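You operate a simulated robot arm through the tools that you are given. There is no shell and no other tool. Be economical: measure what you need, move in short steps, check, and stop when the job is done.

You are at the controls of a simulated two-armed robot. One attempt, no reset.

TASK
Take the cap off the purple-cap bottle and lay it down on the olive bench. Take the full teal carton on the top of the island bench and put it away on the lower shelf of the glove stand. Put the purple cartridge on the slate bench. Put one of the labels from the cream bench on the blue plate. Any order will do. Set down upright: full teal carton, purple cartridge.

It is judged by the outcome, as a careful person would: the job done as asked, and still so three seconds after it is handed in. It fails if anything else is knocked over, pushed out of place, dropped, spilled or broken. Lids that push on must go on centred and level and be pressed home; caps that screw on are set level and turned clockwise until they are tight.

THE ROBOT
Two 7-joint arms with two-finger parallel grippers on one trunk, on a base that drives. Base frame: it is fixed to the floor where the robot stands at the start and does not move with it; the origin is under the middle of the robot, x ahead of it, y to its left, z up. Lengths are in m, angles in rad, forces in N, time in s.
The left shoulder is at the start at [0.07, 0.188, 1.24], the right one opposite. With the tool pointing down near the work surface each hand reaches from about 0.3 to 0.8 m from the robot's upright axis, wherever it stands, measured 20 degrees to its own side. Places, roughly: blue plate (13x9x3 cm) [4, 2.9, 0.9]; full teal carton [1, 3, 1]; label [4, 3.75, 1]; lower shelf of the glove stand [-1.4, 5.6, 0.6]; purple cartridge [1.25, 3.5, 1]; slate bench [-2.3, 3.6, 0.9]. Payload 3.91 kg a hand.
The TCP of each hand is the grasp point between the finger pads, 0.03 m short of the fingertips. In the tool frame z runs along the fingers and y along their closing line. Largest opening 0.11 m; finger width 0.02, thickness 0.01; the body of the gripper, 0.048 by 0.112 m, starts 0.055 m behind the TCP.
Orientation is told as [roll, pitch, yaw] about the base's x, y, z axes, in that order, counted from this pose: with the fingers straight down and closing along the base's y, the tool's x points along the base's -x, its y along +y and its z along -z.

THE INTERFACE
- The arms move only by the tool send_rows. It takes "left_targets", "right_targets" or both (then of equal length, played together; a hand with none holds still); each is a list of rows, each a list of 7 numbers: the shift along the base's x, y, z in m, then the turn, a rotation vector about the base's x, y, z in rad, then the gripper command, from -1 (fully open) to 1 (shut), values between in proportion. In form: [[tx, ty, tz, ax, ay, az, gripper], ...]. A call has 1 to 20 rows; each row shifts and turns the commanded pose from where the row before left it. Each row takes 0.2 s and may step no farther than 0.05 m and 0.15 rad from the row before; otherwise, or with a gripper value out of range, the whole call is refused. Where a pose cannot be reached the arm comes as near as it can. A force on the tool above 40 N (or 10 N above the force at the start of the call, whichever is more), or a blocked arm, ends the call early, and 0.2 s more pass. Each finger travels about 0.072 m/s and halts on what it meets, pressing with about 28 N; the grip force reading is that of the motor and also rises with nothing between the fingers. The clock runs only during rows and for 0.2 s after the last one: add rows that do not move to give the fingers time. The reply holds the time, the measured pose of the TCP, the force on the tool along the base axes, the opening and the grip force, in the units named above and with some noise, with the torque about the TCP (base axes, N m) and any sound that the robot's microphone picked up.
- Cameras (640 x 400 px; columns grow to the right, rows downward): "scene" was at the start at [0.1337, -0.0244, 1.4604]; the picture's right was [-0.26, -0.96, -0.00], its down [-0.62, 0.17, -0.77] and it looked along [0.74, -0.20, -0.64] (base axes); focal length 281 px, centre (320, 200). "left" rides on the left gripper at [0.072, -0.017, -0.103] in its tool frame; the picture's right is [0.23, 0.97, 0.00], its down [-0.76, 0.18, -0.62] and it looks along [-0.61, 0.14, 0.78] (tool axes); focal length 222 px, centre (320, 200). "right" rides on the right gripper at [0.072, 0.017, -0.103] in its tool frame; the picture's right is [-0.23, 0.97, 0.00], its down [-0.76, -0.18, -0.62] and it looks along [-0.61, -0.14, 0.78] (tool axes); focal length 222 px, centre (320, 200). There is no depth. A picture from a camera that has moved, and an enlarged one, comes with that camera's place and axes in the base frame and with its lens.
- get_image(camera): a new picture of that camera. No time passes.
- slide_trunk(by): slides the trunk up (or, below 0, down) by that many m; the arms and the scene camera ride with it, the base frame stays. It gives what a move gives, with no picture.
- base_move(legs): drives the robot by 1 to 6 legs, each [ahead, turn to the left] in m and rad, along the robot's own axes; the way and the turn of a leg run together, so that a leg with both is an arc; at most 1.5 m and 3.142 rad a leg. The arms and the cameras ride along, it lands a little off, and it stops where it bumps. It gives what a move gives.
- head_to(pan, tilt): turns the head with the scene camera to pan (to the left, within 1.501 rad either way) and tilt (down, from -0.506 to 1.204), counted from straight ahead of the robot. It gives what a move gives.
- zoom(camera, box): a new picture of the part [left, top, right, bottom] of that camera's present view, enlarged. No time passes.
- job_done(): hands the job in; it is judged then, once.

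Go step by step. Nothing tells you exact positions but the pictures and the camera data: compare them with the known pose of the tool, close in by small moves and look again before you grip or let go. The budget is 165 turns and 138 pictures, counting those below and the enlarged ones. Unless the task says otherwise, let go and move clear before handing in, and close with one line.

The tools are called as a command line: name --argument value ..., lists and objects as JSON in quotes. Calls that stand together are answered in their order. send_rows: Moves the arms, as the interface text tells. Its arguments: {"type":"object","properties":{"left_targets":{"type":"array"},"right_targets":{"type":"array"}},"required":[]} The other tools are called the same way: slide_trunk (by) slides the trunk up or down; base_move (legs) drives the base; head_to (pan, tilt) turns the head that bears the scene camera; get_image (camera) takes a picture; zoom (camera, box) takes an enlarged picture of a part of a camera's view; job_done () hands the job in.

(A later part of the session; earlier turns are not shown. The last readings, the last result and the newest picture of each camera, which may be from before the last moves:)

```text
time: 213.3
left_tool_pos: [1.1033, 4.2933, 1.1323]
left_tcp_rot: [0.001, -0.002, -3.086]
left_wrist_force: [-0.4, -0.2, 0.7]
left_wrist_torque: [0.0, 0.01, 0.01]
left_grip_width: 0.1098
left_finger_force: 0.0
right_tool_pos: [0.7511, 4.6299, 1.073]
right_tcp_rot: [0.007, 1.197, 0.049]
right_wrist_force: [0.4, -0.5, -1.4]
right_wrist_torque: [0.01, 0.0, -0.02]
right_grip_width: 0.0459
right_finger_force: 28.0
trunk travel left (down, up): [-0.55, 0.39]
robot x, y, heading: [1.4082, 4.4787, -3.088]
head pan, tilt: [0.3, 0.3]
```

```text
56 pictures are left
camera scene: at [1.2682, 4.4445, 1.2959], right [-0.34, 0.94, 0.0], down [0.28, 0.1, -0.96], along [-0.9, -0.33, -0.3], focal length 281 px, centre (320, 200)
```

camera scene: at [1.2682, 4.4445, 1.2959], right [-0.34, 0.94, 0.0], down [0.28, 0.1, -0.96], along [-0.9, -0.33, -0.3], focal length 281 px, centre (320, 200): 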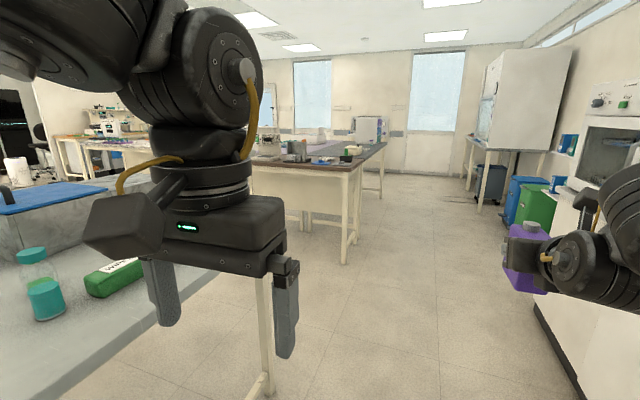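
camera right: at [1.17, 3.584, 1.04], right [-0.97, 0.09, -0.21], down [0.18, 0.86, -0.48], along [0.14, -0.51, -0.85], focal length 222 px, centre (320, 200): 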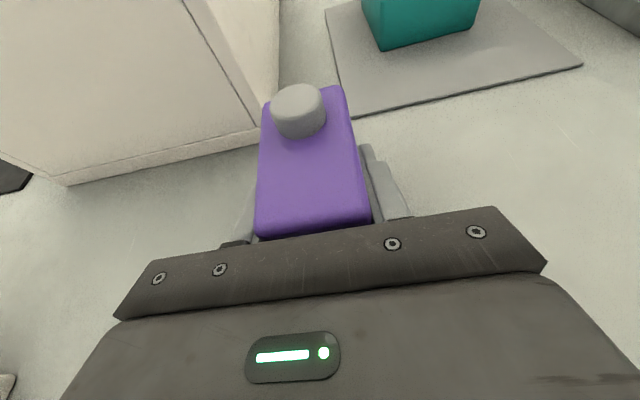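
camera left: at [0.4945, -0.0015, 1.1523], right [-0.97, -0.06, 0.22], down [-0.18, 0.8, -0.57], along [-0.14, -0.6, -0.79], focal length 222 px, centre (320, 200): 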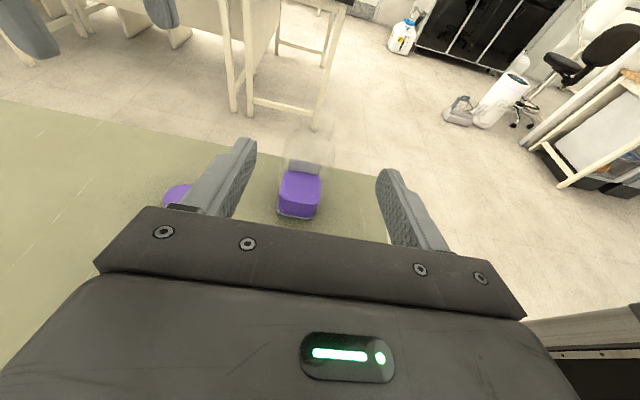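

base_move --legs '[[1.45, -0.05], [1.45, 0]]'

head_to --pan 0.75 --tilt 0.45

get_image --camera "scene"

```text
time: 227.4
left_tool_pos: [-1.8378, 4.2685, 1.1309]
left_tcp_rot: [0.001, -0.002, -3.131]
left_wrist_force: [0.3, -0.2, 0.0]
left_wrist_torque: [-0.02, -0.01, 0.01]
left_grip_width: 0.11
left_finger_force: 0.0
right_tool_pos: [-2.1748, 4.621, 1.0728]
right_tcp_rot: [0.006, 1.198, 0.003]
right_wrist_force: [0.4, -0.5, -1.2]
right_wrist_torque: [0.0, 0.0, 0.03]
right_grip_width: 0.0458
right_finger_force: 28.3
trunk travel left (down, up): [-0.55, 0.39]
robot x, y, heading: [-1.5289, 4.443, -3.133]
head pan, tilt: [0.3, 0.3]
```

```text
time: 228.3
left_tool_pos: [-1.8387, 4.2692, 1.1321]
left_tcp_rot: [0.002, -0.001, -3.13]
left_wrist_force: [-0.6, 0.5, -0.5]
left_wrist_torque: [-0.01, 0.01, 0.0]
left_grip_width: 0.1102
left_finger_force: 0.1
right_tool_pos: [-2.1742, 4.6211, 1.0717]
right_tcp_rot: [0.005, 1.197, 0.003]
right_wrist_force: [0.1, -0.3, -2.0]
right_wrist_torque: [0.03, 0.01, -0.02]
right_grip_width: 0.0458
right_finger_force: 28.3
trunk travel left (down, up): [-0.55, 0.39]
robot x, y, heading: [-1.5282, 4.4412, -3.138]
head pan, tilt: [0.75, 0.45]
```

```text
55 pictures are left
camera scene: at [-1.6435, 4.3774, 1.282], right [-0.69, 0.73, 0.0], down [0.32, 0.3, -0.9], along [-0.65, -0.62, -0.44], focal length 281 px, centre (320, 200)
```

scene: 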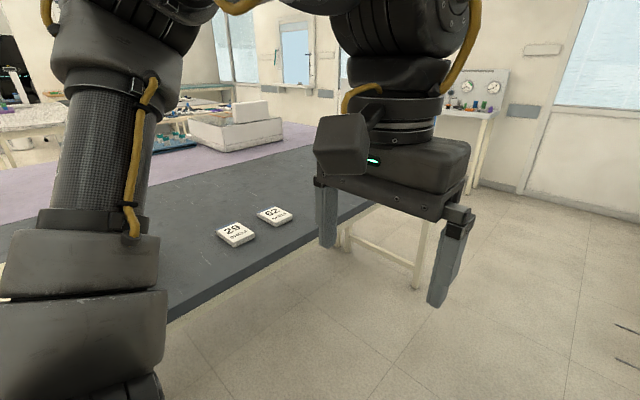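

The slate bench spans roughly y 3.34 to 3.94, with two tags near x -1.94 and -2.07. I'll place the cartridge on free space near (-2.25, 3.72).

base_move --legs '[[0.53, 0], [0, 1.567]]'

head_to --pan -0.2 --tilt 0.6

get_image --camera "scene"

get_image --camera "right"

```text
time: 235.2
left_tool_pos: [-1.8779, 4.1272, 1.131]
left_tcp_rot: [-0.001, 0.0, -1.562]
left_wrist_force: [0.4, -0.2, 0.4]
left_wrist_torque: [-0.01, 0.01, 0.0]
left_grip_width: 0.1098
left_finger_force: 0.0
right_tool_pos: [-2.2288, 3.7927, 1.0721]
right_tcp_rot: [0.007, 1.198, 1.577]
right_wrist_force: [-0.9, 0.3, -1.8]
right_wrist_torque: [0.0, 0.02, 0.0]
right_grip_width: 0.0456
right_finger_force: 28.2
trunk travel left (down, up): [-0.55, 0.39]
robot x, y, heading: [-2.0505, 4.4356, -1.56]
head pan, tilt: [0.75, 0.45]
```

```text
time: 236.4
left_tool_pos: [-1.8783, 4.1288, 1.1302]
left_tcp_rot: [0.0, 0.0, -1.559]
left_wrist_force: [-0.9, 0.3, 0.4]
left_wrist_torque: [-0.03, 0.02, 0.01]
left_grip_width: 0.11
left_finger_force: 0.0
right_tool_pos: [-2.2293, 3.7923, 1.072]
right_tcp_rot: [0.007, 1.198, 1.574]
right_wrist_force: [-0.3, 0.7, -1.9]
right_wrist_torque: [0.02, -0.02, -0.01]
right_grip_width: 0.0458
right_finger_force: 28.1
trunk travel left (down, up): [-0.55, 0.39]
robot x, y, heading: [-2.0512, 4.4404, -1.558]
head pan, tilt: [-0.201, 0.6]
```

```text
54 pictures are left
camera scene: at [-2.0673, 4.3002, 1.2684], right [-0.98, 0.19, 0.0], down [0.11, 0.55, -0.82], along [-0.16, -0.81, -0.57], focal length 281 px, centre (320, 200)
```

scene: 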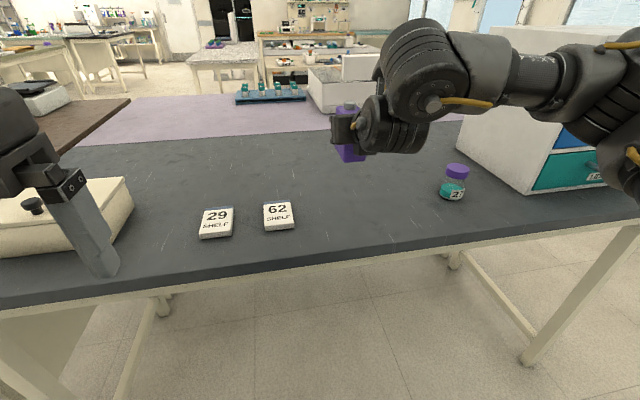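

```text
53 pictures are left
camera right: at [-2.2455, 3.8624, 1.1781], right [-0.97, 0.08, -0.21], down [0.18, 0.86, -0.48], along [0.14, -0.51, -0.85], focal length 222 px, centre (320, 200)
```

right: 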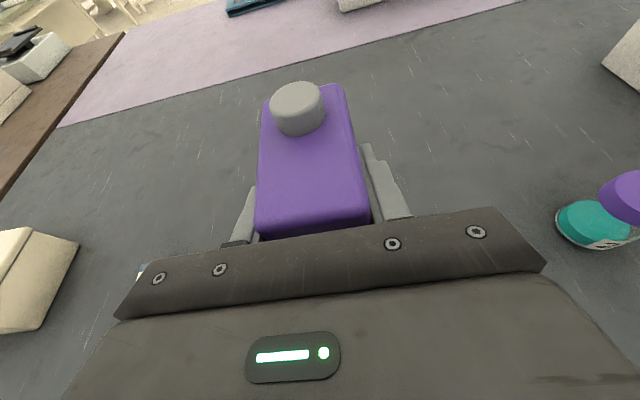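

send_rows --right_targets '[[0, -0.03, -0.03, 0, 0, 0, 0.8], [0, -0.03, -0.03, 0, 0, 0, 0.8], [0, -0.03, -0.03, 0, 0, 0, 0.8], [0, 0, -0.025, 0, 0, 0, 0.8], [0, 0, -0.01, 0, 0, 0, 0.8], [0, 0, -0.006, 0, 0, 0, 0.8], [0, 0, 0, 0, 0, 0, 0.8]]'

get_image --camera "scene"

```text
time: 238.0
left_tool_pos: [-1.8771, 4.1273, 1.131]
left_tcp_rot: [0.0, -0.002, -1.561]
left_wrist_force: [0.8, -0.9, 0.0]
left_wrist_torque: [-0.01, -0.04, -0.01]
left_grip_width: 0.1098
left_finger_force: 0.1
right_tool_pos: [-2.2281, 3.7032, 0.9415]
right_tcp_rot: [0.006, 1.197, 1.576]
right_wrist_force: [0.4, 0.2, -1.0]
right_wrist_torque: [-0.02, -0.02, -0.02]
right_grip_width: 0.0457
right_finger_force: 28.1
trunk travel left (down, up): [-0.55, 0.39]
robot x, y, heading: [-2.0537, 4.4358, -1.56]
head pan, tilt: [-0.201, 0.6]
```

```text
52 pictures are left
camera scene: at [-2.0673, 4.3004, 1.2684], right [-0.98, 0.19, 0.0], down [0.11, 0.55, -0.82], along [-0.16, -0.81, -0.57], focal length 281 px, centre (320, 200)
```

scene: 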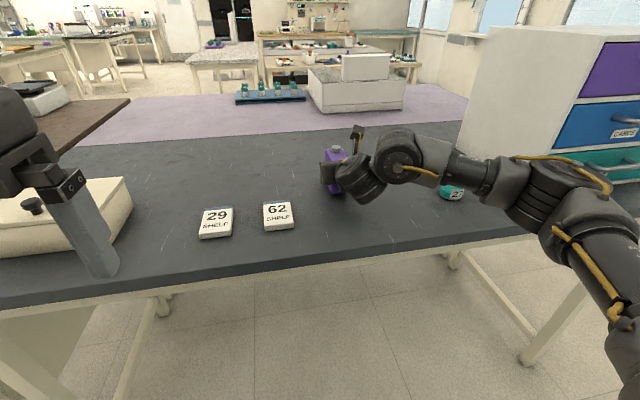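

send_rows --right_targets '[[0, 0, -0.003, 0, 0, 0, 0.8], [0, 0, -0.003, 0, 0, 0, 0.8], [0, 0, -0.002, 0, 0, 0, 0.8], [0, 0, 0, 0, 0, 0, 0.8]]'

zoom --camera "scene" --box '[300, 110, 520, 250]'

```text
time: 239.0
left_tool_pos: [-1.8774, 4.1288, 1.1309]
left_tcp_rot: [0.0, 0.0, -1.56]
left_wrist_force: [0.1, 0.1, -0.6]
left_wrist_torque: [0.04, 0.02, 0.0]
left_grip_width: 0.1099
left_finger_force: 0.0
right_tool_pos: [-2.2281, 3.7024, 0.9351]
right_tcp_rot: [0.006, 1.198, 1.571]
right_wrist_force: [-0.3, -0.9, 1.6]
right_wrist_torque: [-0.17, -0.08, -0.02]
right_grip_width: 0.0458
right_finger_force: 27.4
trunk travel left (down, up): [-0.55, 0.39]
robot x, y, heading: [-2.053, 4.4376, -1.563]
head pan, tilt: [-0.201, 0.6]
```

```text
2.86 times, centred on (410, 180) of scene
camera zoom: at [-2.0673, 4.3006, 1.2685], right [-0.98, 0.19, 0.0], down [0.11, 0.55, -0.83], along [-0.16, -0.81, -0.56], focal length 802 px, centre (63, 257)
```

zoom: 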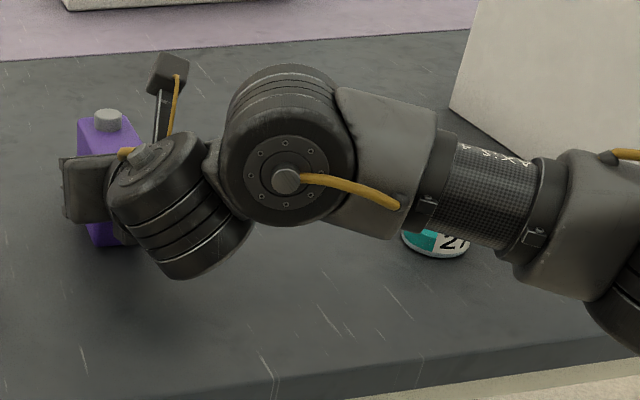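

send_rows --right_targets '[[0, 0, 0, 0, 0, 0, 0.3], [0, 0, 0, 0, 0, 0, 0], [0, 0, 0, 0, 0, 0, -0.5], [0, 0, 0, 0, 0, 0, -1], [0, 0, 0, 0, 0, 0, -1], [0, 0.005, 0.02, 0, 0, 0, -1], [0, 0.01, 0.03, 0, 0, 0, -1], [0, 0.02, 0.03, 0, 0, 0, -1], [0, 0.02, 0.03, 0, 0, 0, -1], [0, 0.03, 0.03, 0, 0, 0, -1], [0, 0, 0, 0, 0, 0, -1]]'

get_image --camera "scene"

```text
time: 241.4
left_tool_pos: [-1.8781, 4.1271, 1.1302]
left_tcp_rot: [0.002, -0.002, -1.561]
left_wrist_force: [-0.2, -0.7, 0.1]
left_wrist_torque: [0.02, 0.0, -0.02]
left_grip_width: 0.1099
left_finger_force: 0.0
right_tool_pos: [-2.2315, 3.786, 1.0736]
right_tcp_rot: [0.005, 1.197, 1.573]
right_wrist_force: [-0.1, 0.9, 0.4]
right_wrist_torque: [0.04, 0.02, 0.02]
right_grip_width: 0.1102
right_finger_force: 0.1
trunk travel left (down, up): [-0.55, 0.39]
robot x, y, heading: [-2.0496, 4.437, -1.568]
head pan, tilt: [-0.201, 0.6]
```

```text
50 pictures are left
camera scene: at [-2.0681, 4.2988, 1.2682], right [-0.98, 0.19, 0.0], down [0.11, 0.56, -0.82], along [-0.16, -0.81, -0.57], focal length 281 px, centre (320, 200)
```

scene: 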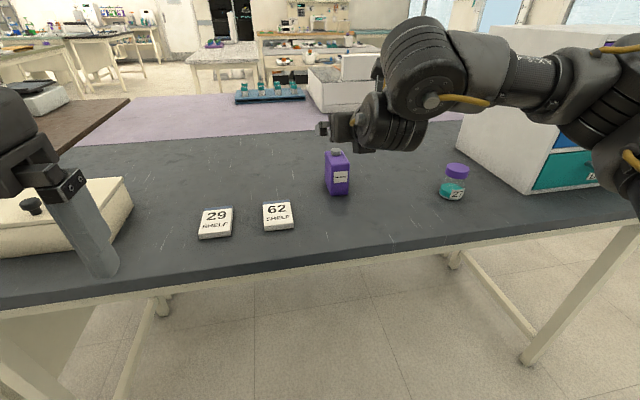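

The cartridge stands on the slate bench. Next I'll drive back east along the corridor to the cream bench area.

base_move --legs '[[-0.2, 0], [0, 1.53], [1.5, 0], [1.5, 0], [1.3, 0]]'

head_to --pan -0.3 --tilt 0.35

get_image --camera "scene"

```text
time: 266.6
left_tool_pos: [2.4797, 4.5931, 1.1304]
left_tcp_rot: [-0.001, -0.001, -0.059]
left_wrist_force: [0.4, 0.0, 0.7]
left_wrist_torque: [0.03, -0.04, -0.02]
left_grip_width: 0.1099
left_finger_force: 0.1
right_tool_pos: [2.797, 4.2197, 1.074]
right_tcp_rot: [0.008, 1.196, 3.077]
right_wrist_force: [-1.4, -0.4, -1.1]
right_wrist_torque: [0.0, -0.02, -0.04]
right_grip_width: 0.1101
right_finger_force: 0.1
trunk travel left (down, up): [-0.55, 0.39]
robot x, y, heading: [2.161, 4.4414, -0.059]
head pan, tilt: [-0.201, 0.6]
```

```text
time: 267.3
left_tool_pos: [2.48, 4.5929, 1.1313]
left_tcp_rot: [0.001, -0.002, -0.059]
left_wrist_force: [0.0, 1.1, -0.1]
left_wrist_torque: [0.0, 0.0, 0.02]
left_grip_width: 0.1099
left_finger_force: 0.0
right_tool_pos: [2.7972, 4.2179, 1.0741]
right_tcp_rot: [0.006, 1.197, 3.078]
right_wrist_force: [0.0, -0.4, -0.1]
right_wrist_torque: [0.01, 0.0, 0.03]
right_grip_width: 0.1105
right_finger_force: 0.1
trunk travel left (down, up): [-0.55, 0.39]
robot x, y, heading: [2.1572, 4.4407, -0.06]
head pan, tilt: [-0.3, 0.351]
```

```text
49 pictures are left
camera scene: at [2.297, 4.4028, 1.2912], right [-0.35, -0.94, 0.0], down [-0.32, 0.12, -0.94], along [0.88, -0.33, -0.34], focal length 281 px, centre (320, 200)
```

scene: 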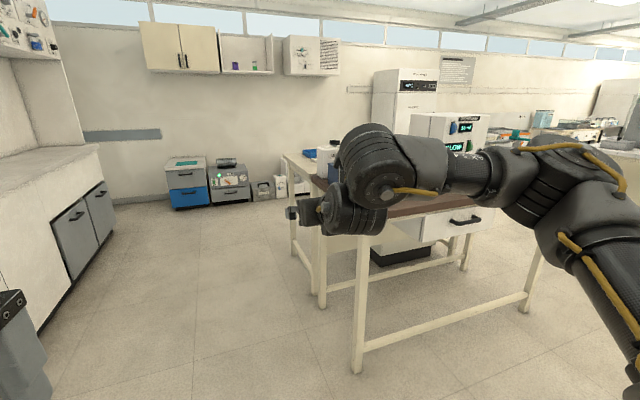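

base_move --legs '[[0, 0.15], [0.9, 0], [0.8, 0], [0, -1.2]]'

head_to --pan -0.45 --tilt 0.45

get_image --camera "scene"

```text
time: 279.5
left_tool_pos: [4.1205, 4.3759, 1.1308]
left_tcp_rot: [0.0, -0.001, -1.12]
left_wrist_force: [-0.4, 0.2, 0.3]
left_wrist_torque: [0.03, 0.04, 0.0]
left_grip_width: 0.11
left_finger_force: 0.0
right_tool_pos: [3.9492, 3.917, 1.0751]
right_tcp_rot: [0.007, 1.199, 2.018]
right_wrist_force: [-0.3, 0.3, 0.5]
right_wrist_torque: [0.01, 0.0, -0.02]
right_grip_width: 0.1101
right_finger_force: 0.1
trunk travel left (down, up): [-0.55, 0.39]
robot x, y, heading: [3.8287, 4.5814, -1.117]
head pan, tilt: [-0.3, 0.351]
```

```text
time: 280.2
left_tool_pos: [4.1212, 4.3768, 1.1312]
left_tcp_rot: [-0.001, 0.0, -1.118]
left_wrist_force: [0.7, 0.9, -0.1]
left_wrist_torque: [0.01, -0.01, -0.02]
left_grip_width: 0.11
left_finger_force: 0.1
right_tool_pos: [3.949, 3.9155, 1.0752]
right_tcp_rot: [0.008, 1.196, 2.019]
right_wrist_force: [-0.5, 0.2, -1.3]
right_wrist_torque: [-0.01, 0.01, 0.02]
right_grip_width: 0.1101
right_finger_force: 0.0
trunk travel left (down, up): [-0.55, 0.39]
robot x, y, heading: [3.8277, 4.5799, -1.12]
head pan, tilt: [-0.45, 0.45]
```

```text
48 pictures are left
camera scene: at [3.853, 4.4424, 1.282], right [-1.0, 0.0, 0.0], down [0.0, 0.44, -0.9], along [0.0, -0.9, -0.44], focal length 281 px, centre (320, 200)
```

scene: 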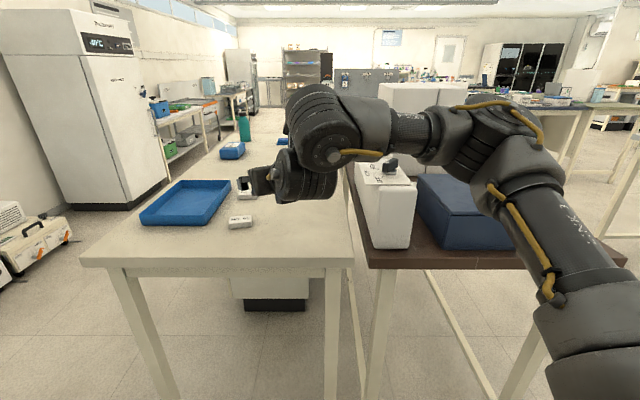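

zoom --camera "scene" --box '[120, 110, 360, 270]'

```text
2.50 times, centred on (240, 190) of scene
camera zoom: at [3.853, 4.4424, 1.282], right [-1.0, 0.0, 0.0], down [0.0, 0.44, -0.9], along [0.0, -0.9, -0.44], focal length 702 px, centre (520, 225)
```

zoom: 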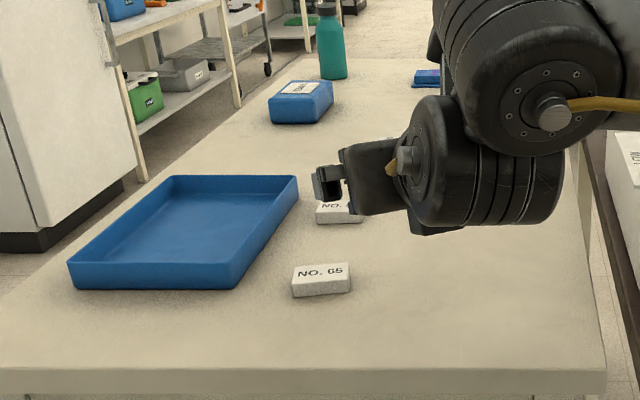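

The labels are white blocks; "NO. 65" lies at about (4.08, 3.76) on the cream bench. The blue plate seems to be at about (4.06, 2.92), reachable from the bench's east side. I'll tuck the right arm, raise the trunk and approach the label with the left hand pointing down.

send_rows --right_targets '[[-0.0175, 0.036, 0.01, 0, 0, 0, -1], [-0.0175, 0.036, 0.01, 0, 0, 0, -1], [-0.0175, 0.036, 0.01, 0, 0, 0, -1], [-0.0175, 0.036, 0.01, 0, 0, 0, -1], [-0.0175, 0.036, 0.01, 0, 0, 0, -1], [0, 0, 0, 0, 0, 0, -1]]'

slide_trunk --by 0.2

base_move --legs '[[0, -0.45], [0.25, 0]]'

head_to --pan 0.15 --tilt 0.55

get_image --camera "scene"

get_image --camera "left"

```text
time: 281.6
left_tool_pos: [4.1212, 4.3732, 1.1297]
left_tcp_rot: [0.002, 0.002, -1.119]
left_wrist_force: [1.3, -0.3, -0.6]
left_wrist_torque: [0.03, 0.04, -0.01]
left_grip_width: 0.11
left_finger_force: 0.1
right_tool_pos: [3.8703, 4.0756, 1.1366]
right_tcp_rot: [0.005, 1.194, 2.016]
right_wrist_force: [-0.7, 0.5, 0.1]
right_wrist_torque: [-0.02, -0.01, 0.0]
right_grip_width: 0.11
right_finger_force: 0.0
right hand out of reach, approached as far as the arm can: row 5
trunk travel left (down, up): [-0.55, 0.39]
robot x, y, heading: [3.8291, 4.5804, -1.118]
head pan, tilt: [-0.45, 0.45]
```

```text
time: 283.7
left_tool_pos: [4.1219, 4.3747, 1.3313]
left_tcp_rot: [0.0, 0.0, -1.117]
left_wrist_force: [-0.9, 0.3, -0.1]
left_wrist_torque: [-0.03, 0.05, 0.01]
left_grip_width: 0.11
left_finger_force: 0.0
right_tool_pos: [3.8696, 4.077, 1.337]
right_tcp_rot: [0.006, 1.196, 2.017]
right_wrist_force: [-0.8, 0.5, 1.0]
right_wrist_torque: [-0.02, 0.01, 0.0]
right_grip_width: 0.1103
right_finger_force: 0.0
trunk travel left (down, up): [-0.75, 0.19]
robot x, y, heading: [3.829, 4.5826, -1.123]
head pan, tilt: [-0.45, 0.45]
```

```text
time: 286.9
left_tool_pos: [4.0066, 4.0237, 1.3313]
left_tcp_rot: [0.0, -0.001, -1.557]
left_wrist_force: [0.1, 0.1, 0.0]
left_wrist_torque: [0.0, -0.03, 0.0]
left_grip_width: 0.1099
left_finger_force: 0.1
right_tool_pos: [3.6517, 3.8635, 1.3385]
right_tcp_rot: [0.009, 1.199, 1.578]
right_wrist_force: [-0.5, 0.2, -0.4]
right_wrist_torque: [0.0, -0.01, -0.01]
right_grip_width: 0.1102
right_finger_force: 0.0
trunk travel left (down, up): [-0.75, 0.19]
robot x, y, heading: [3.8309, 4.3304, -1.556]
head pan, tilt: [-0.45, 0.45]
```

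```text
time: 287.9
left_tool_pos: [4.0075, 4.0229, 1.3313]
left_tcp_rot: [0.0, -0.003, -1.559]
left_wrist_force: [0.1, -0.2, 0.3]
left_wrist_torque: [-0.02, 0.0, 0.01]
left_grip_width: 0.1099
left_finger_force: 0.0
right_tool_pos: [3.6522, 3.8608, 1.339]
right_tcp_rot: [0.008, 1.199, 1.576]
right_wrist_force: [0.1, 0.6, 0.1]
right_wrist_torque: [0.01, 0.03, 0.01]
right_grip_width: 0.1101
right_finger_force: 0.0
trunk travel left (down, up): [-0.75, 0.19]
robot x, y, heading: [3.8322, 4.3342, -1.562]
head pan, tilt: [0.15, 0.55]
```

```text
46 pictures are left
camera scene: at [3.848, 4.193, 1.473], right [-0.99, -0.16, 0.0], down [-0.08, 0.52, -0.85], along [0.14, -0.84, -0.52], focal length 281 px, centre (320, 200)
```

scene: 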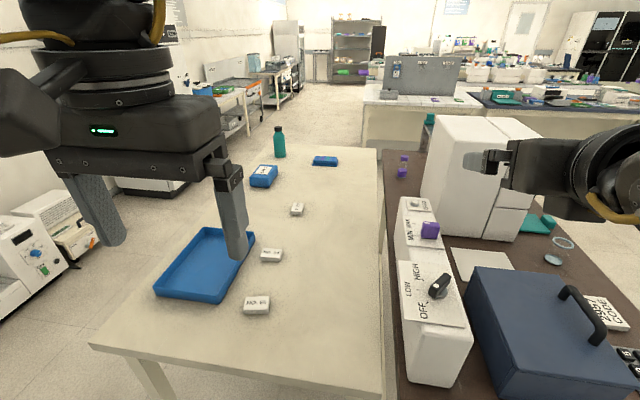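

```text
45 pictures are left
camera left: at [3.9885, 4.0942, 1.4322], right [0.97, 0.24, 0.0], down [0.19, -0.76, 0.62], along [0.15, -0.61, -0.78], focal length 222 px, centre (320, 200)
```

left: 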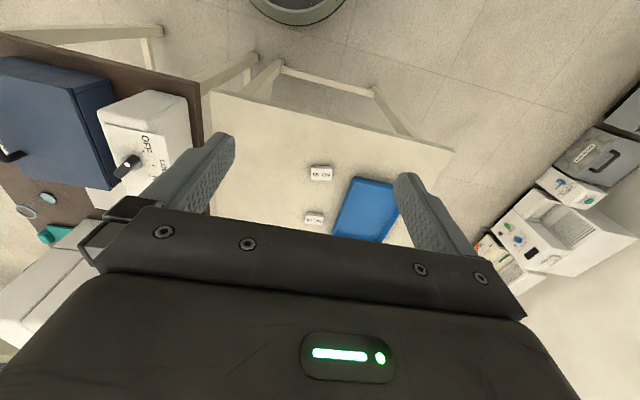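

zoom --camera "left" --box '[270, 140, 370, 240]'

zoom --camera "scene" --box '[230, 140, 390, 240]'

```text
4.00 times, centred on (320, 190) of left
camera zoom: at [3.9885, 4.0942, 1.4322], right [0.97, 0.24, 0.0], down [0.19, -0.76, 0.62], along [0.15, -0.61, -0.78], focal length 888 px, centre (320, 240)
```

zoom: 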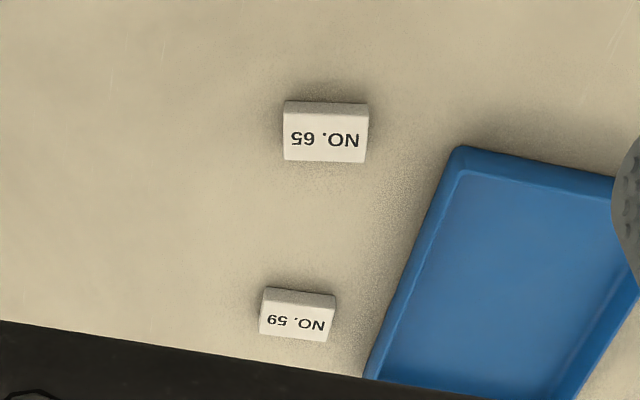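

```text
4.00 times, centred on (310, 190) of scene
camera zoom: at [3.848, 4.193, 1.473], right [-0.99, -0.16, 0.0], down [-0.08, 0.52, -0.85], along [0.14, -0.84, -0.52], focal length 1123 px, centre (360, 240)
```

zoom: 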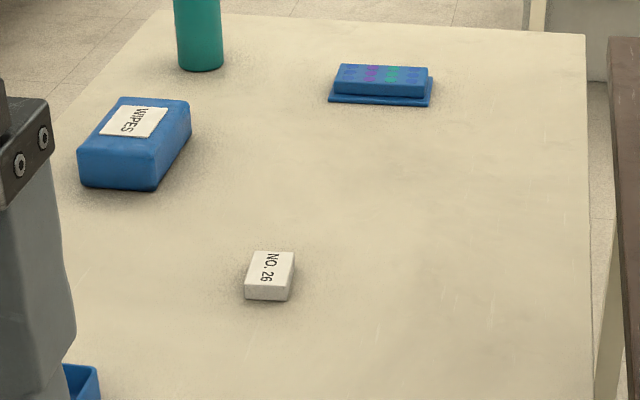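

The blue plate is a flat blue well plate at about (4.04, 2.87), so the label goes flat on top of it. I'll bring the left hand over label NO. 65 at (4.07, 3.77), turned about 0.2 rad.

send_rows --left_targets '[[0.0072, -0.0283, -0.0345, 0, 0, 0.021, -1], [0.0072, -0.0283, -0.0345, 0, 0, 0.021, -1], [0.0072, -0.0283, -0.0345, 0, 0, 0.021, -1], [0.0072, -0.0283, -0.0345, 0, 0, 0.021, -1], [0.0072, -0.0283, -0.0345, 0, 0, 0.021, -1], [0.0072, -0.0283, -0.0345, 0, 0, 0.021, -1], [0.0072, -0.0283, -0.0345, 0, 0, 0.021, -1], [0.0072, -0.0283, -0.0345, 0, 0, 0.021, -1], [0.0072, -0.0283, -0.0345, 0, 0, 0.021, -0.55], [0, 0, 0, 0, 0, 0, -0.55]]'

get_image --camera "left"

```text
time: 290.1
left_tool_pos: [4.0278, 3.8051, 1.0183]
left_tcp_rot: [0.001, -0.004, -1.364]
left_wrist_force: [0.4, -0.4, 0.7]
left_wrist_torque: [-0.04, -0.01, -0.04]
left_grip_width: 0.0852
left_finger_force: 0.1
left hand out of reach, approached as far as the arm can: row 6, 7, 8, 9
right_tool_pos: [3.6508, 3.8619, 1.3388]
right_tcp_rot: [0.004, 1.199, 1.576]
right_wrist_force: [-0.1, 0.3, -0.1]
right_wrist_torque: [0.0, -0.01, -0.02]
right_grip_width: 0.11
right_finger_force: 0.1
trunk travel left (down, up): [-0.75, 0.19]
robot x, y, heading: [3.8341, 4.3326, -1.562]
head pan, tilt: [0.15, 0.55]
```

```text
42 pictures are left
camera left: at [3.996, 3.8723, 1.12], right [0.91, 0.42, 0.0], down [0.33, -0.71, 0.63], along [0.26, -0.57, -0.78], focal length 222 px, centre (320, 200)
```

left: 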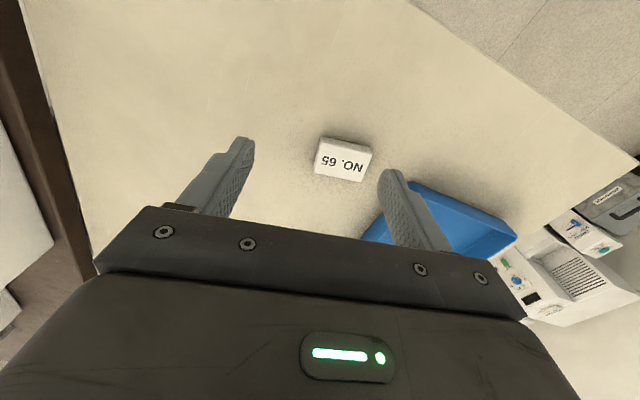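

send_rows --left_targets '[[0, 0, 0.01, 0, 0, 0.142, -0.55], [0, 0, 0, 0, 0, 0.142, -0.55], [0, 0, 0, 0, 0, 0.142, -0.55], [0, 0, 0, 0, 0, 0.142, -0.55], [0, 0, 0, 0, 0, 0.142, -0.55], [0, 0, 0, 0, 0, 0.142, -0.55], [0, 0, 0, 0, 0, 0.142, -0.55], [0, 0, 0, 0, 0, 0.142, -0.55], [0, 0, 0, 0, 0, 0.142, -0.55], [0, 0, 0, 0, 0, 0.142, -0.55], [0, 0, 0, 0, 0, 0.142, -0.55], [0.022, -0.018, 0, 0, 0, 0, -0.55], [0.022, -0.018, 0, 0, 0, 0, -0.55], [0, 0, 0, 0, 0, 0, -0.55]]'

get_image --camera "left"

```text
time: 293.1
left_tool_pos: [4.0726, 3.7696, 1.0288]
left_tcp_rot: [0.0, -0.002, 0.193]
left_wrist_force: [0.7, 0.1, 0.3]
left_wrist_torque: [-0.01, -0.03, 0.0]
left_grip_width: 0.0851
left_finger_force: 0.0
right_tool_pos: [3.6512, 3.8607, 1.3401]
right_tcp_rot: [0.004, 1.197, 1.576]
right_wrist_force: [0.1, -0.3, 0.1]
right_wrist_torque: [0.0, 0.03, 0.01]
right_grip_width: 0.1102
right_finger_force: 0.1
trunk travel left (down, up): [-0.75, 0.19]
robot x, y, heading: [3.8322, 4.3315, -1.562]
head pan, tilt: [0.15, 0.55]
```

```text
41 pictures are left
camera left: at [4.0029, 3.7371, 1.1303], right [-0.41, 0.91, 0.0], down [0.71, 0.32, 0.62], along [0.57, 0.26, -0.78], focal length 222 px, centre (320, 200)
```

left: 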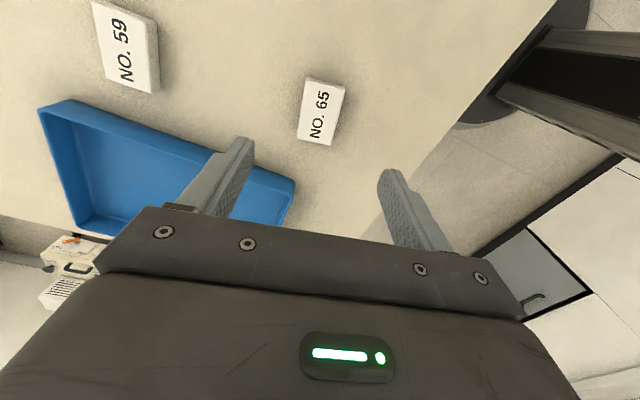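

send_rows --left_targets '[[-0.003, -0.002, -0.03, 0, 0, 0, -0.55], [0, 0, -0.03, 0, 0, 0, -0.55], [0, 0, -0.03, 0, 0, 0, -0.55], [0, 0, -0.015, 0, 0, 0, -0.55], [0, 0, 0, 0, 0, 0, -0.55]]'

get_image --camera "left"

```text
time: 294.2
left_tool_pos: [4.0698, 3.7661, 0.9242]
left_tcp_rot: [0.001, -0.001, 0.193]
left_wrist_force: [0.3, 0.5, -0.3]
left_wrist_torque: [0.01, 0.01, 0.02]
left_grip_width: 0.0853
left_finger_force: 0.1
right_tool_pos: [3.6529, 3.861, 1.3379]
right_tcp_rot: [0.007, 1.196, 1.577]
right_wrist_force: [-0.2, 0.2, -1.3]
right_wrist_torque: [0.03, -0.01, 0.02]
right_grip_width: 0.11
right_finger_force: 0.0
trunk travel left (down, up): [-0.75, 0.19]
robot x, y, heading: [3.8318, 4.3355, -1.559]
head pan, tilt: [0.15, 0.55]
```

```text
40 pictures are left
camera left: at [4.0011, 3.734, 1.025], right [-0.41, 0.91, 0.0], down [0.71, 0.32, 0.62], along [0.57, 0.26, -0.78], focal length 222 px, centre (320, 200)
```

left: 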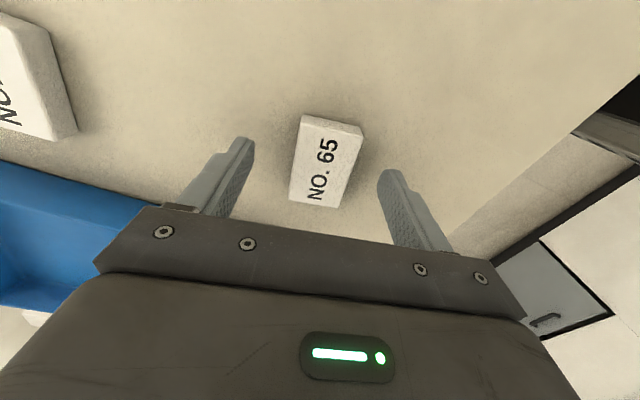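

send_rows --left_targets '[[-0.004, 0.001, -0.008, 0, 0, 0, -0.5], [0, 0, 0, 0, 0, 0, 0], [0, 0, 0, 0, 0, 0, 0.4], [0, 0, 0, 0, 0, 0, 0.6], [0, 0, 0, 0, 0, 0, 0.7], [0, 0, 0, 0, 0, 0, 0.7]]'

send_rows --left_targets '[[0, 0, 0.01, 0, 0, 0, 0.8], [0, 0, 0.04, 0, 0, 0, 0.8], [0, 0, 0.04, 0, 0, 0, 0.8], [0, 0, 0, 0, 0, 0, 0.8]]'

get_image --camera "left"

```text
time: 295.6
left_tool_pos: [4.0659, 3.7676, 0.9163]
left_tcp_rot: [0.0, -0.001, 0.192]
left_wrist_force: [-0.5, 0.1, 0.9]
left_wrist_torque: [0.04, -0.06, 0.03]
left_grip_width: 0.0388
left_finger_force: 28.1
right_tool_pos: [3.6526, 3.8605, 1.3377]
right_tcp_rot: [0.007, 1.198, 1.577]
right_wrist_force: [0.3, 0.4, -0.2]
right_wrist_torque: [0.03, 0.0, 0.02]
right_grip_width: 0.1098
right_finger_force: 0.1
trunk travel left (down, up): [-0.75, 0.19]
robot x, y, heading: [3.8332, 4.3369, -1.564]
head pan, tilt: [0.15, 0.55]
```

```text
time: 296.6
left_tool_pos: [4.0648, 3.767, 1.0046]
left_tcp_rot: [0.002, -0.002, 0.193]
left_wrist_force: [0.7, -0.2, -0.5]
left_wrist_torque: [0.01, -0.02, -0.02]
left_grip_width: 0.0392
left_finger_force: 28.3
right_tool_pos: [3.6534, 3.8596, 1.3382]
right_tcp_rot: [0.009, 1.197, 1.581]
right_wrist_force: [-0.4, 0.5, 0.3]
right_wrist_torque: [0.01, 0.02, -0.01]
right_grip_width: 0.11
right_finger_force: 0.1
trunk travel left (down, up): [-0.75, 0.19]
robot x, y, heading: [3.8339, 4.3318, -1.566]
head pan, tilt: [0.15, 0.55]
```

```text
39 pictures are left
camera left: at [3.9969, 3.7355, 1.1073], right [-0.41, 0.91, 0.0], down [0.71, 0.32, 0.62], along [0.57, 0.26, -0.78], focal length 222 px, centre (320, 200)
```

left: 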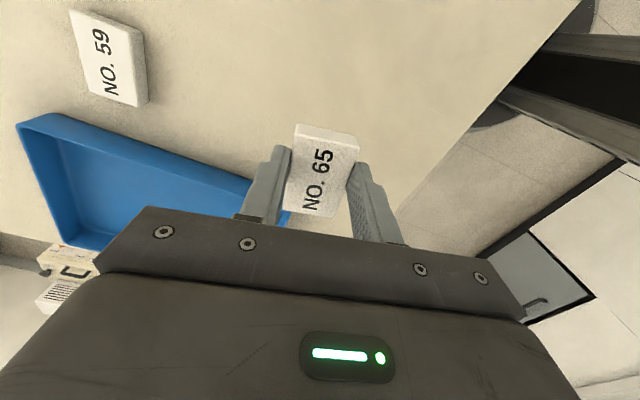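

Label NO. 65 is in the left hand. The plate is best reached from the bench's south end, so I'll raise the label high, tuck it in and drive round the east side.

send_rows --left_targets '[[0, 0.01, 0.045, 0, 0, 0, 0.8], [0, 0.01, 0.045, 0, 0, 0, 0.8], [0, 0.02, 0.045, 0, 0, 0, 0.8], [0, 0.03, 0.035, 0, 0, 0, 0.8], [0, 0.035, 0.03, 0, 0, 0, 0.8], [0, 0.04, 0.02, 0, 0, 0, 0.8], [-0.01, 0.04, 0.01, 0, 0, 0, 0.8], [0, 0, 0, 0, 0, 0, 0.8]]'

base_move --legs '[[-0.2, 0], [0, 1.56], [1.02, 0], [0, -1.57]]'

head_to --pan 0.0 --tilt 0.4

get_image --camera "scene"

```text
time: 298.4
left_tool_pos: [4.0564, 3.9506, 1.2358]
left_tcp_rot: [0.003, -0.001, 0.191]
left_wrist_force: [0.1, -1.2, -0.2]
left_wrist_torque: [0.05, 0.0, -0.02]
left_grip_width: 0.0391
left_finger_force: 27.3
right_tool_pos: [3.6523, 3.8601, 1.3377]
right_tcp_rot: [0.007, 1.198, 1.578]
right_wrist_force: [0.1, -0.9, -0.2]
right_wrist_torque: [-0.01, 0.0, -0.01]
right_grip_width: 0.1102
right_finger_force: 0.1
trunk travel left (down, up): [-0.75, 0.19]
robot x, y, heading: [3.8303, 4.3353, -1.564]
head pan, tilt: [0.15, 0.55]
```

```text
time: 312.6
left_tool_pos: [5.0624, 4.1671, 1.2354]
left_tcp_rot: [0.0, -0.001, 0.183]
left_wrist_force: [0.1, 0.7, -0.2]
left_wrist_torque: [0.02, -0.02, -0.04]
left_grip_width: 0.0388
left_finger_force: 28.5
right_tool_pos: [4.6585, 4.0804, 1.3387]
right_tcp_rot: [0.008, 1.198, 1.569]
right_wrist_force: [0.3, -0.8, -0.4]
right_wrist_torque: [0.02, -0.01, 0.02]
right_grip_width: 0.11
right_finger_force: 0.0
trunk travel left (down, up): [-0.75, 0.19]
robot x, y, heading: [4.843, 4.5486, -1.569]
head pan, tilt: [0.15, 0.55]
```

```text
time: 313.3
left_tool_pos: [5.0632, 4.1683, 1.2358]
left_tcp_rot: [-0.001, 0.0, 0.182]
left_wrist_force: [0.1, -0.1, -0.2]
left_wrist_torque: [0.0, -0.02, 0.01]
left_grip_width: 0.0389
left_finger_force: 28.5
right_tool_pos: [4.6578, 4.0805, 1.3385]
right_tcp_rot: [0.007, 1.197, 1.569]
right_wrist_force: [0.1, -0.2, -0.1]
right_wrist_torque: [0.02, 0.03, -0.02]
right_grip_width: 0.11
right_finger_force: 0.0
trunk travel left (down, up): [-0.75, 0.19]
robot x, y, heading: [4.8401, 4.5527, -1.571]
head pan, tilt: [0.0, 0.4]
```

```text
38 pictures are left
camera scene: at [4.8435, 4.4063, 1.4866], right [-1.0, 0.0, 0.0], down [0.0, 0.39, -0.92], along [0.0, -0.92, -0.39], focal length 281 px, centre (320, 200)
```

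scene: 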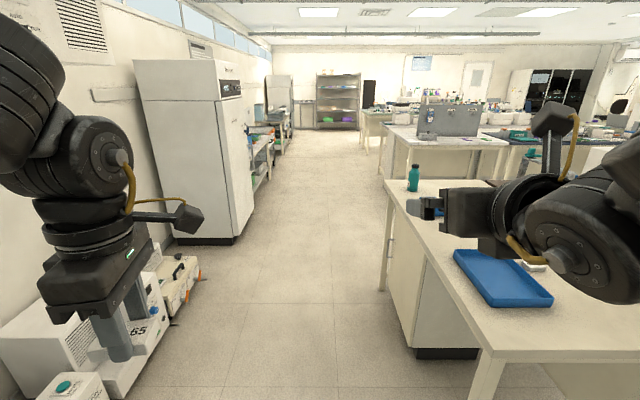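

base_move --legs '[[1.3, 0], [1.27, 0], [0, -1.57], [0.6, 0], [0, -1.57]]'

head_to --pan 0.1 --tilt 0.55

get_image --camera "scene"

```text
time: 336.5
left_tool_pos: [4.004, 2.3545, 1.2359]
left_tcp_rot: [-0.002, 0.001, -2.935]
left_wrist_force: [-0.7, 0.9, -1.2]
left_wrist_torque: [0.02, 0.01, -0.02]
left_grip_width: 0.0392
left_finger_force: 28.6
right_tool_pos: [4.4068, 2.4509, 1.3382]
right_tcp_rot: [0.007, 1.196, -1.552]
right_wrist_force: [0.3, 0.0, 0.3]
right_wrist_torque: [0.01, 0.02, -0.02]
right_grip_width: 0.1099
right_finger_force: 0.0
trunk travel left (down, up): [-0.75, 0.19]
robot x, y, heading: [4.2305, 1.974, 1.594]
head pan, tilt: [0.0, 0.4]
```

```text
time: 337.2
left_tool_pos: [4.0045, 2.3553, 1.2355]
left_tcp_rot: [-0.001, -0.002, -2.938]
left_wrist_force: [0.5, -0.7, -0.3]
left_wrist_torque: [-0.02, -0.02, 0.0]
left_grip_width: 0.0391
left_finger_force: 27.8
right_tool_pos: [4.4079, 2.4508, 1.3388]
right_tcp_rot: [0.005, 1.195, -1.552]
right_wrist_force: [-0.7, -0.5, -1.0]
right_wrist_torque: [-0.02, 0.0, -0.01]
right_grip_width: 0.1102
right_finger_force: 0.1
trunk travel left (down, up): [-0.75, 0.19]
robot x, y, heading: [4.236, 1.9778, 1.594]
head pan, tilt: [0.099, 0.55]
```

```text
37 pictures are left
camera scene: at [4.2231, 2.1138, 1.473], right [0.99, 0.12, 0.0], down [0.06, -0.52, -0.85], along [-0.1, 0.85, -0.52], focal length 281 px, centre (320, 200)
```

scene: 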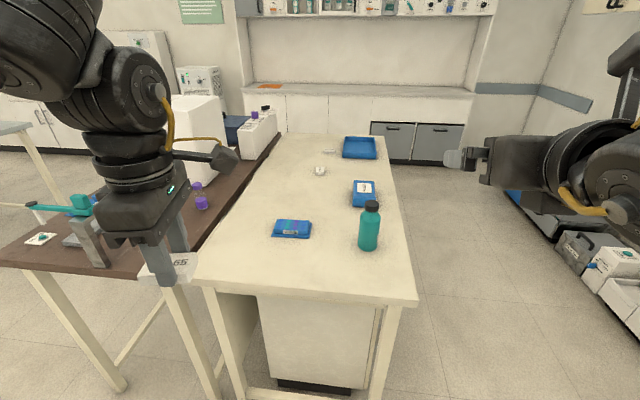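

base_move --legs '[[0.27, -0.02]]'

send_rows --left_targets '[[0.007, 0.03, 0, 0, 0, 0, 0.8], [0.007, 0.03, 0, 0, 0, 0, 0.8], [0.007, 0.03, 0, 0, 0, 0, 0.8], [0.007, 0.03, 0, 0, 0, 0, 0.8], [0.006, 0.03, -0.02, 0, 0, 0, 0.8], [0.006, 0.03, -0.04, 0, 0, 0, 0.8], [0, 0.03, -0.04, 0, 0, 0, 0.8], [0, 0, -0.02, 0, 0, 0, 0.8], [0, 0, 0, 0, 0, 0, 0.8]]'

get_image --camera "left"

get_image --camera "scene"

```text
time: 339.1
left_tool_pos: [4.0085, 2.6294, 1.2353]
left_tcp_rot: [-0.002, 0.0, -2.958]
left_wrist_force: [0.3, -0.8, -1.2]
left_wrist_torque: [0.02, 0.0, 0.0]
left_grip_width: 0.039
left_finger_force: 28.2
right_tool_pos: [4.414, 2.7171, 1.3394]
right_tcp_rot: [0.008, 1.198, -1.572]
right_wrist_force: [0.0, -1.0, -0.3]
right_wrist_torque: [0.01, 0.0, -0.01]
right_grip_width: 0.1099
right_finger_force: 0.0
trunk travel left (down, up): [-0.75, 0.19]
robot x, y, heading: [4.2303, 2.2458, 1.568]
head pan, tilt: [0.099, 0.55]
```

```text
refused: row 6 steps farther than a row can; nothing moved
```

```text
36 pictures are left
camera left: at [4.0768, 2.6578, 1.3374], right [0.4, -0.92, 0.0], down [-0.72, -0.31, 0.62], along [-0.57, -0.25, -0.78], focal length 222 px, centre (320, 200)
```

left: 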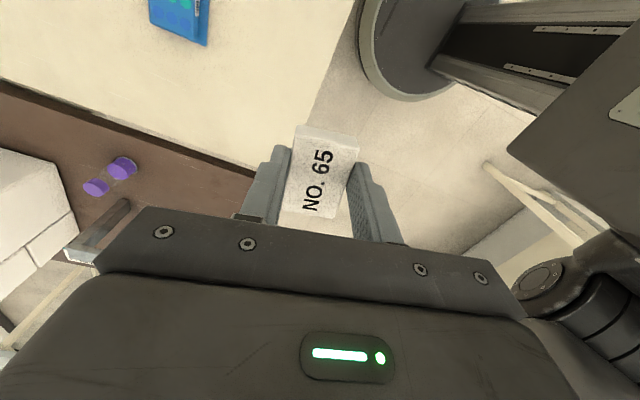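

```text
35 pictures are left
camera scene: at [4.2224, 2.3831, 1.4732], right [0.99, 0.1, 0.0], down [0.05, -0.52, -0.85], along [-0.09, 0.85, -0.52], focal length 281 px, centre (320, 200)
```

scene: 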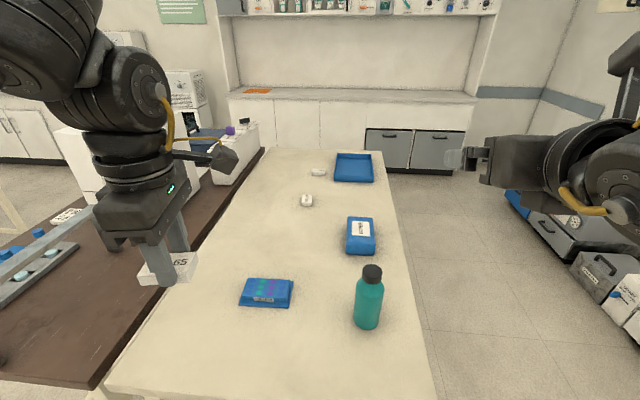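

send_rows --left_targets '[[0.004, 0.03, 0, 0, 0, 0, 0.8], [0.004, 0.03, 0, 0, 0, 0, 0.8], [0.004, 0.03, 0, 0, 0, 0, 0.8], [0.004, 0.03, 0, 0, 0, 0, 0.8], [0.004, 0.03, -0.01, 0, 0, 0, 0.8], [0.004, 0.03, -0.02, 0, 0, 0, 0.8], [0.004, 0.03, -0.03, 0, 0, 0, 0.8], [0, 0.01, -0.04, 0, 0, 0, 0.8], [0, 0, -0.04, 0, 0, 0, 0.8], [0, 0, 0, 0, 0, 0, 0.8]]'

get_image --camera "left"

zoom --camera "scene" --box '[180, 220, 340, 320]'

```text
time: 341.3
left_tool_pos: [4.0385, 2.8506, 1.094]
left_tcp_rot: [0.001, -0.002, -2.957]
left_wrist_force: [0.3, -1.1, -0.5]
left_wrist_torque: [0.02, -0.02, 0.03]
left_grip_width: 0.039
left_finger_force: 28.1
right_tool_pos: [4.4163, 2.7184, 1.338]
right_tcp_rot: [0.005, 1.2, -1.575]
right_wrist_force: [-0.3, -0.1, -0.2]
right_wrist_torque: [0.01, 0.0, 0.05]
right_grip_width: 0.1099
right_finger_force: 0.0
trunk travel left (down, up): [-0.75, 0.19]
robot x, y, heading: [4.2297, 2.2473, 1.573]
head pan, tilt: [0.099, 0.55]
```

```text
34 pictures are left
camera left: at [4.1058, 2.879, 1.196], right [0.4, -0.92, 0.0], down [-0.72, -0.31, 0.62], along [-0.57, -0.25, -0.78], focal length 222 px, centre (320, 200)
```

left: 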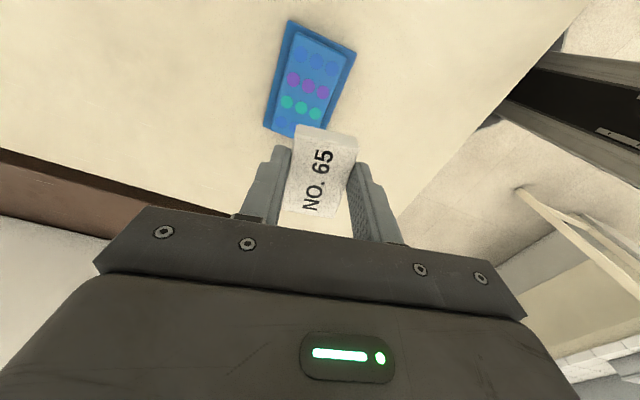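

```text
4.00 times, centred on (260, 270) of scene
camera zoom: at [4.2234, 2.3843, 1.473], right [0.99, 0.1, 0.0], down [0.05, -0.52, -0.85], along [-0.09, 0.85, -0.52], focal length 1123 px, centre (560, -80)
```

zoom: 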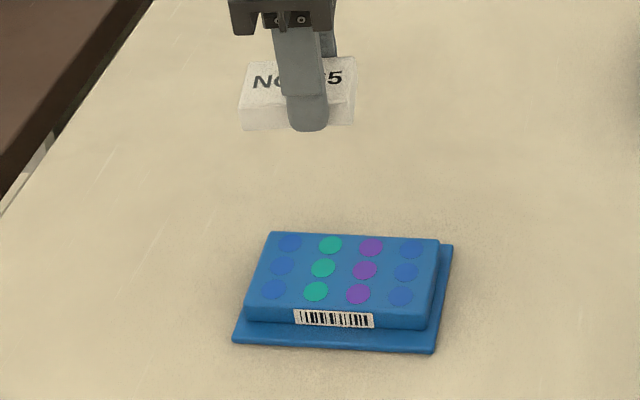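

send_rows --left_targets '[[0.005, 0.014, 0, 0, 0, -0.14, 0.8], [0, 0, -0.04, 0, 0, -0.04, 0.8], [0, 0, -0.04, 0, 0, 0, 0.8], [0, 0, -0.04, 0, 0, 0, 0.8], [0, 0, -0.01, 0, 0, 0, 0.8], [0, 0, 0, 0, 0, 0, 0.8]]'

get_image --camera "left"

zoom --camera "scene" --box '[180, 220, 340, 320]'

```text
time: 342.7
left_tool_pos: [4.0452, 2.8643, 0.9665]
left_tcp_rot: [0.0, -0.002, -3.138]
left_wrist_force: [0.4, 0.0, -1.4]
left_wrist_torque: [0.0, 0.05, -0.03]
left_grip_width: 0.0391
left_finger_force: 27.6
right_tool_pos: [4.4155, 2.7185, 1.3371]
right_tcp_rot: [0.009, 1.197, -1.573]
right_wrist_force: [-0.7, 0.3, 0.6]
right_wrist_torque: [0.01, -0.02, -0.05]
right_grip_width: 0.11
right_finger_force: 0.0
trunk travel left (down, up): [-0.75, 0.19]
robot x, y, heading: [4.232, 2.2467, 1.576]
head pan, tilt: [0.099, 0.55]
```

```text
32 pictures are left
camera left: at [4.1157, 2.8804, 1.0668], right [0.23, -0.97, 0.0], down [-0.76, -0.18, 0.62], along [-0.61, -0.14, -0.78], focal length 222 px, centre (320, 200)
```

left: 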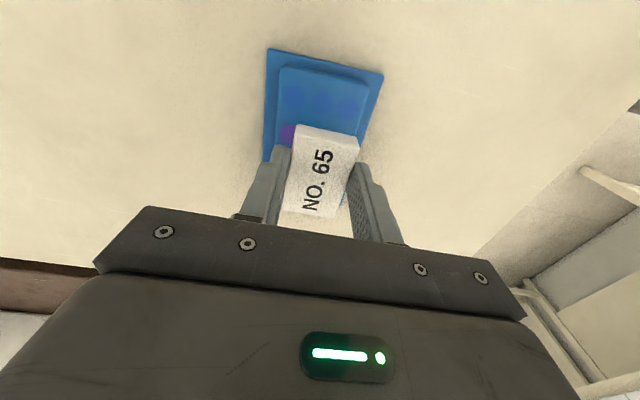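

```text
4.00 times, centred on (260, 270) of scene
camera zoom: at [4.2225, 2.3846, 1.473], right [0.99, 0.1, 0.0], down [0.05, -0.52, -0.85], along [-0.09, 0.85, -0.52], focal length 1123 px, centre (560, -80)
```

zoom: 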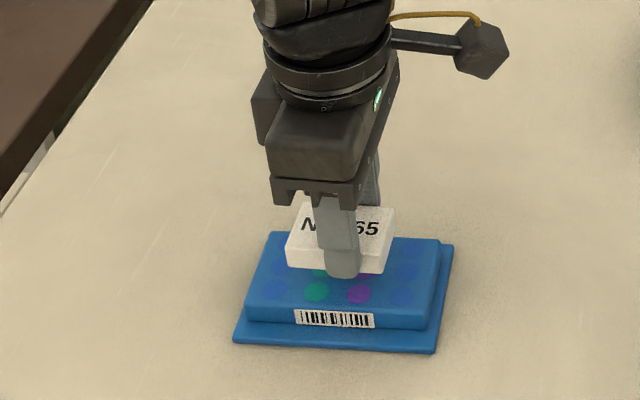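

send_rows --left_targets '[[0, 0, -0.008, 0, 0, 0, 0.8], [0, 0, -0.005, 0, 0, 0, 0.8], [0, 0, -0.004, 0, 0, 0, 0.8], [0, 0, 0, 0, 0, 0, 0.8]]'

zoom --camera "scene" --box '[200, 240, 328, 320]'

```text
time: 343.7
left_tool_pos: [4.0416, 2.8629, 0.9495]
left_tcp_rot: [0.0, -0.002, -3.138]
left_wrist_force: [-0.3, 0.2, -0.2]
left_wrist_torque: [-0.01, -0.01, 0.04]
left_grip_width: 0.0389
left_finger_force: 28.0
right_tool_pos: [4.414, 2.7186, 1.3377]
right_tcp_rot: [0.006, 1.198, -1.573]
right_wrist_force: [1.0, -0.9, -0.1]
right_wrist_torque: [-0.04, 0.01, -0.01]
right_grip_width: 0.1099
right_finger_force: 0.1
trunk travel left (down, up): [-0.75, 0.19]
robot x, y, heading: [4.2299, 2.2459, 1.578]
head pan, tilt: [0.099, 0.55]
```

```text
5.00 times, centred on (264, 280) of scene
camera zoom: at [4.2224, 2.3848, 1.4729], right [0.99, 0.1, 0.0], down [0.05, -0.52, -0.85], along [-0.09, 0.85, -0.52], focal length 1404 px, centre (600, -200)
```

zoom: 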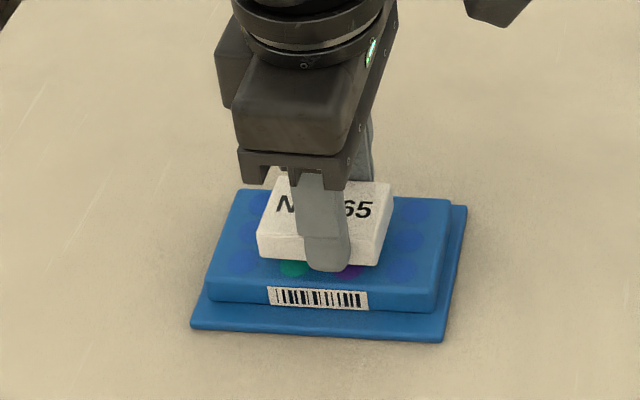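

send_rows --left_targets '[[0, 0, -0.002, 0, 0, 0, 0.8], [0, 0, -0.002, 0, 0, 0, 0.8], [0, 0, -0.002, 0, 0, 0, 0.8], [0, 0, 0, 0, 0, 0, 0.8]]'

```text
time: 344.7
left_tool_pos: [4.0418, 2.8645, 0.9422]
left_tcp_rot: [-0.001, -0.001, -3.137]
left_wrist_force: [0.0, 0.3, -0.6]
left_wrist_torque: [-0.01, -0.01, -0.03]
left_grip_width: 0.0394
left_finger_force: 27.8
right_tool_pos: [4.4132, 2.7195, 1.3389]
right_tcp_rot: [0.007, 1.196, -1.572]
right_wrist_force: [-0.5, -0.3, 0.7]
right_wrist_torque: [0.01, 0.01, -0.03]
right_grip_width: 0.1101
right_finger_force: 0.1
trunk travel left (down, up): [-0.75, 0.19]
robot x, y, heading: [4.2296, 2.2469, 1.569]
head pan, tilt: [0.099, 0.55]
```

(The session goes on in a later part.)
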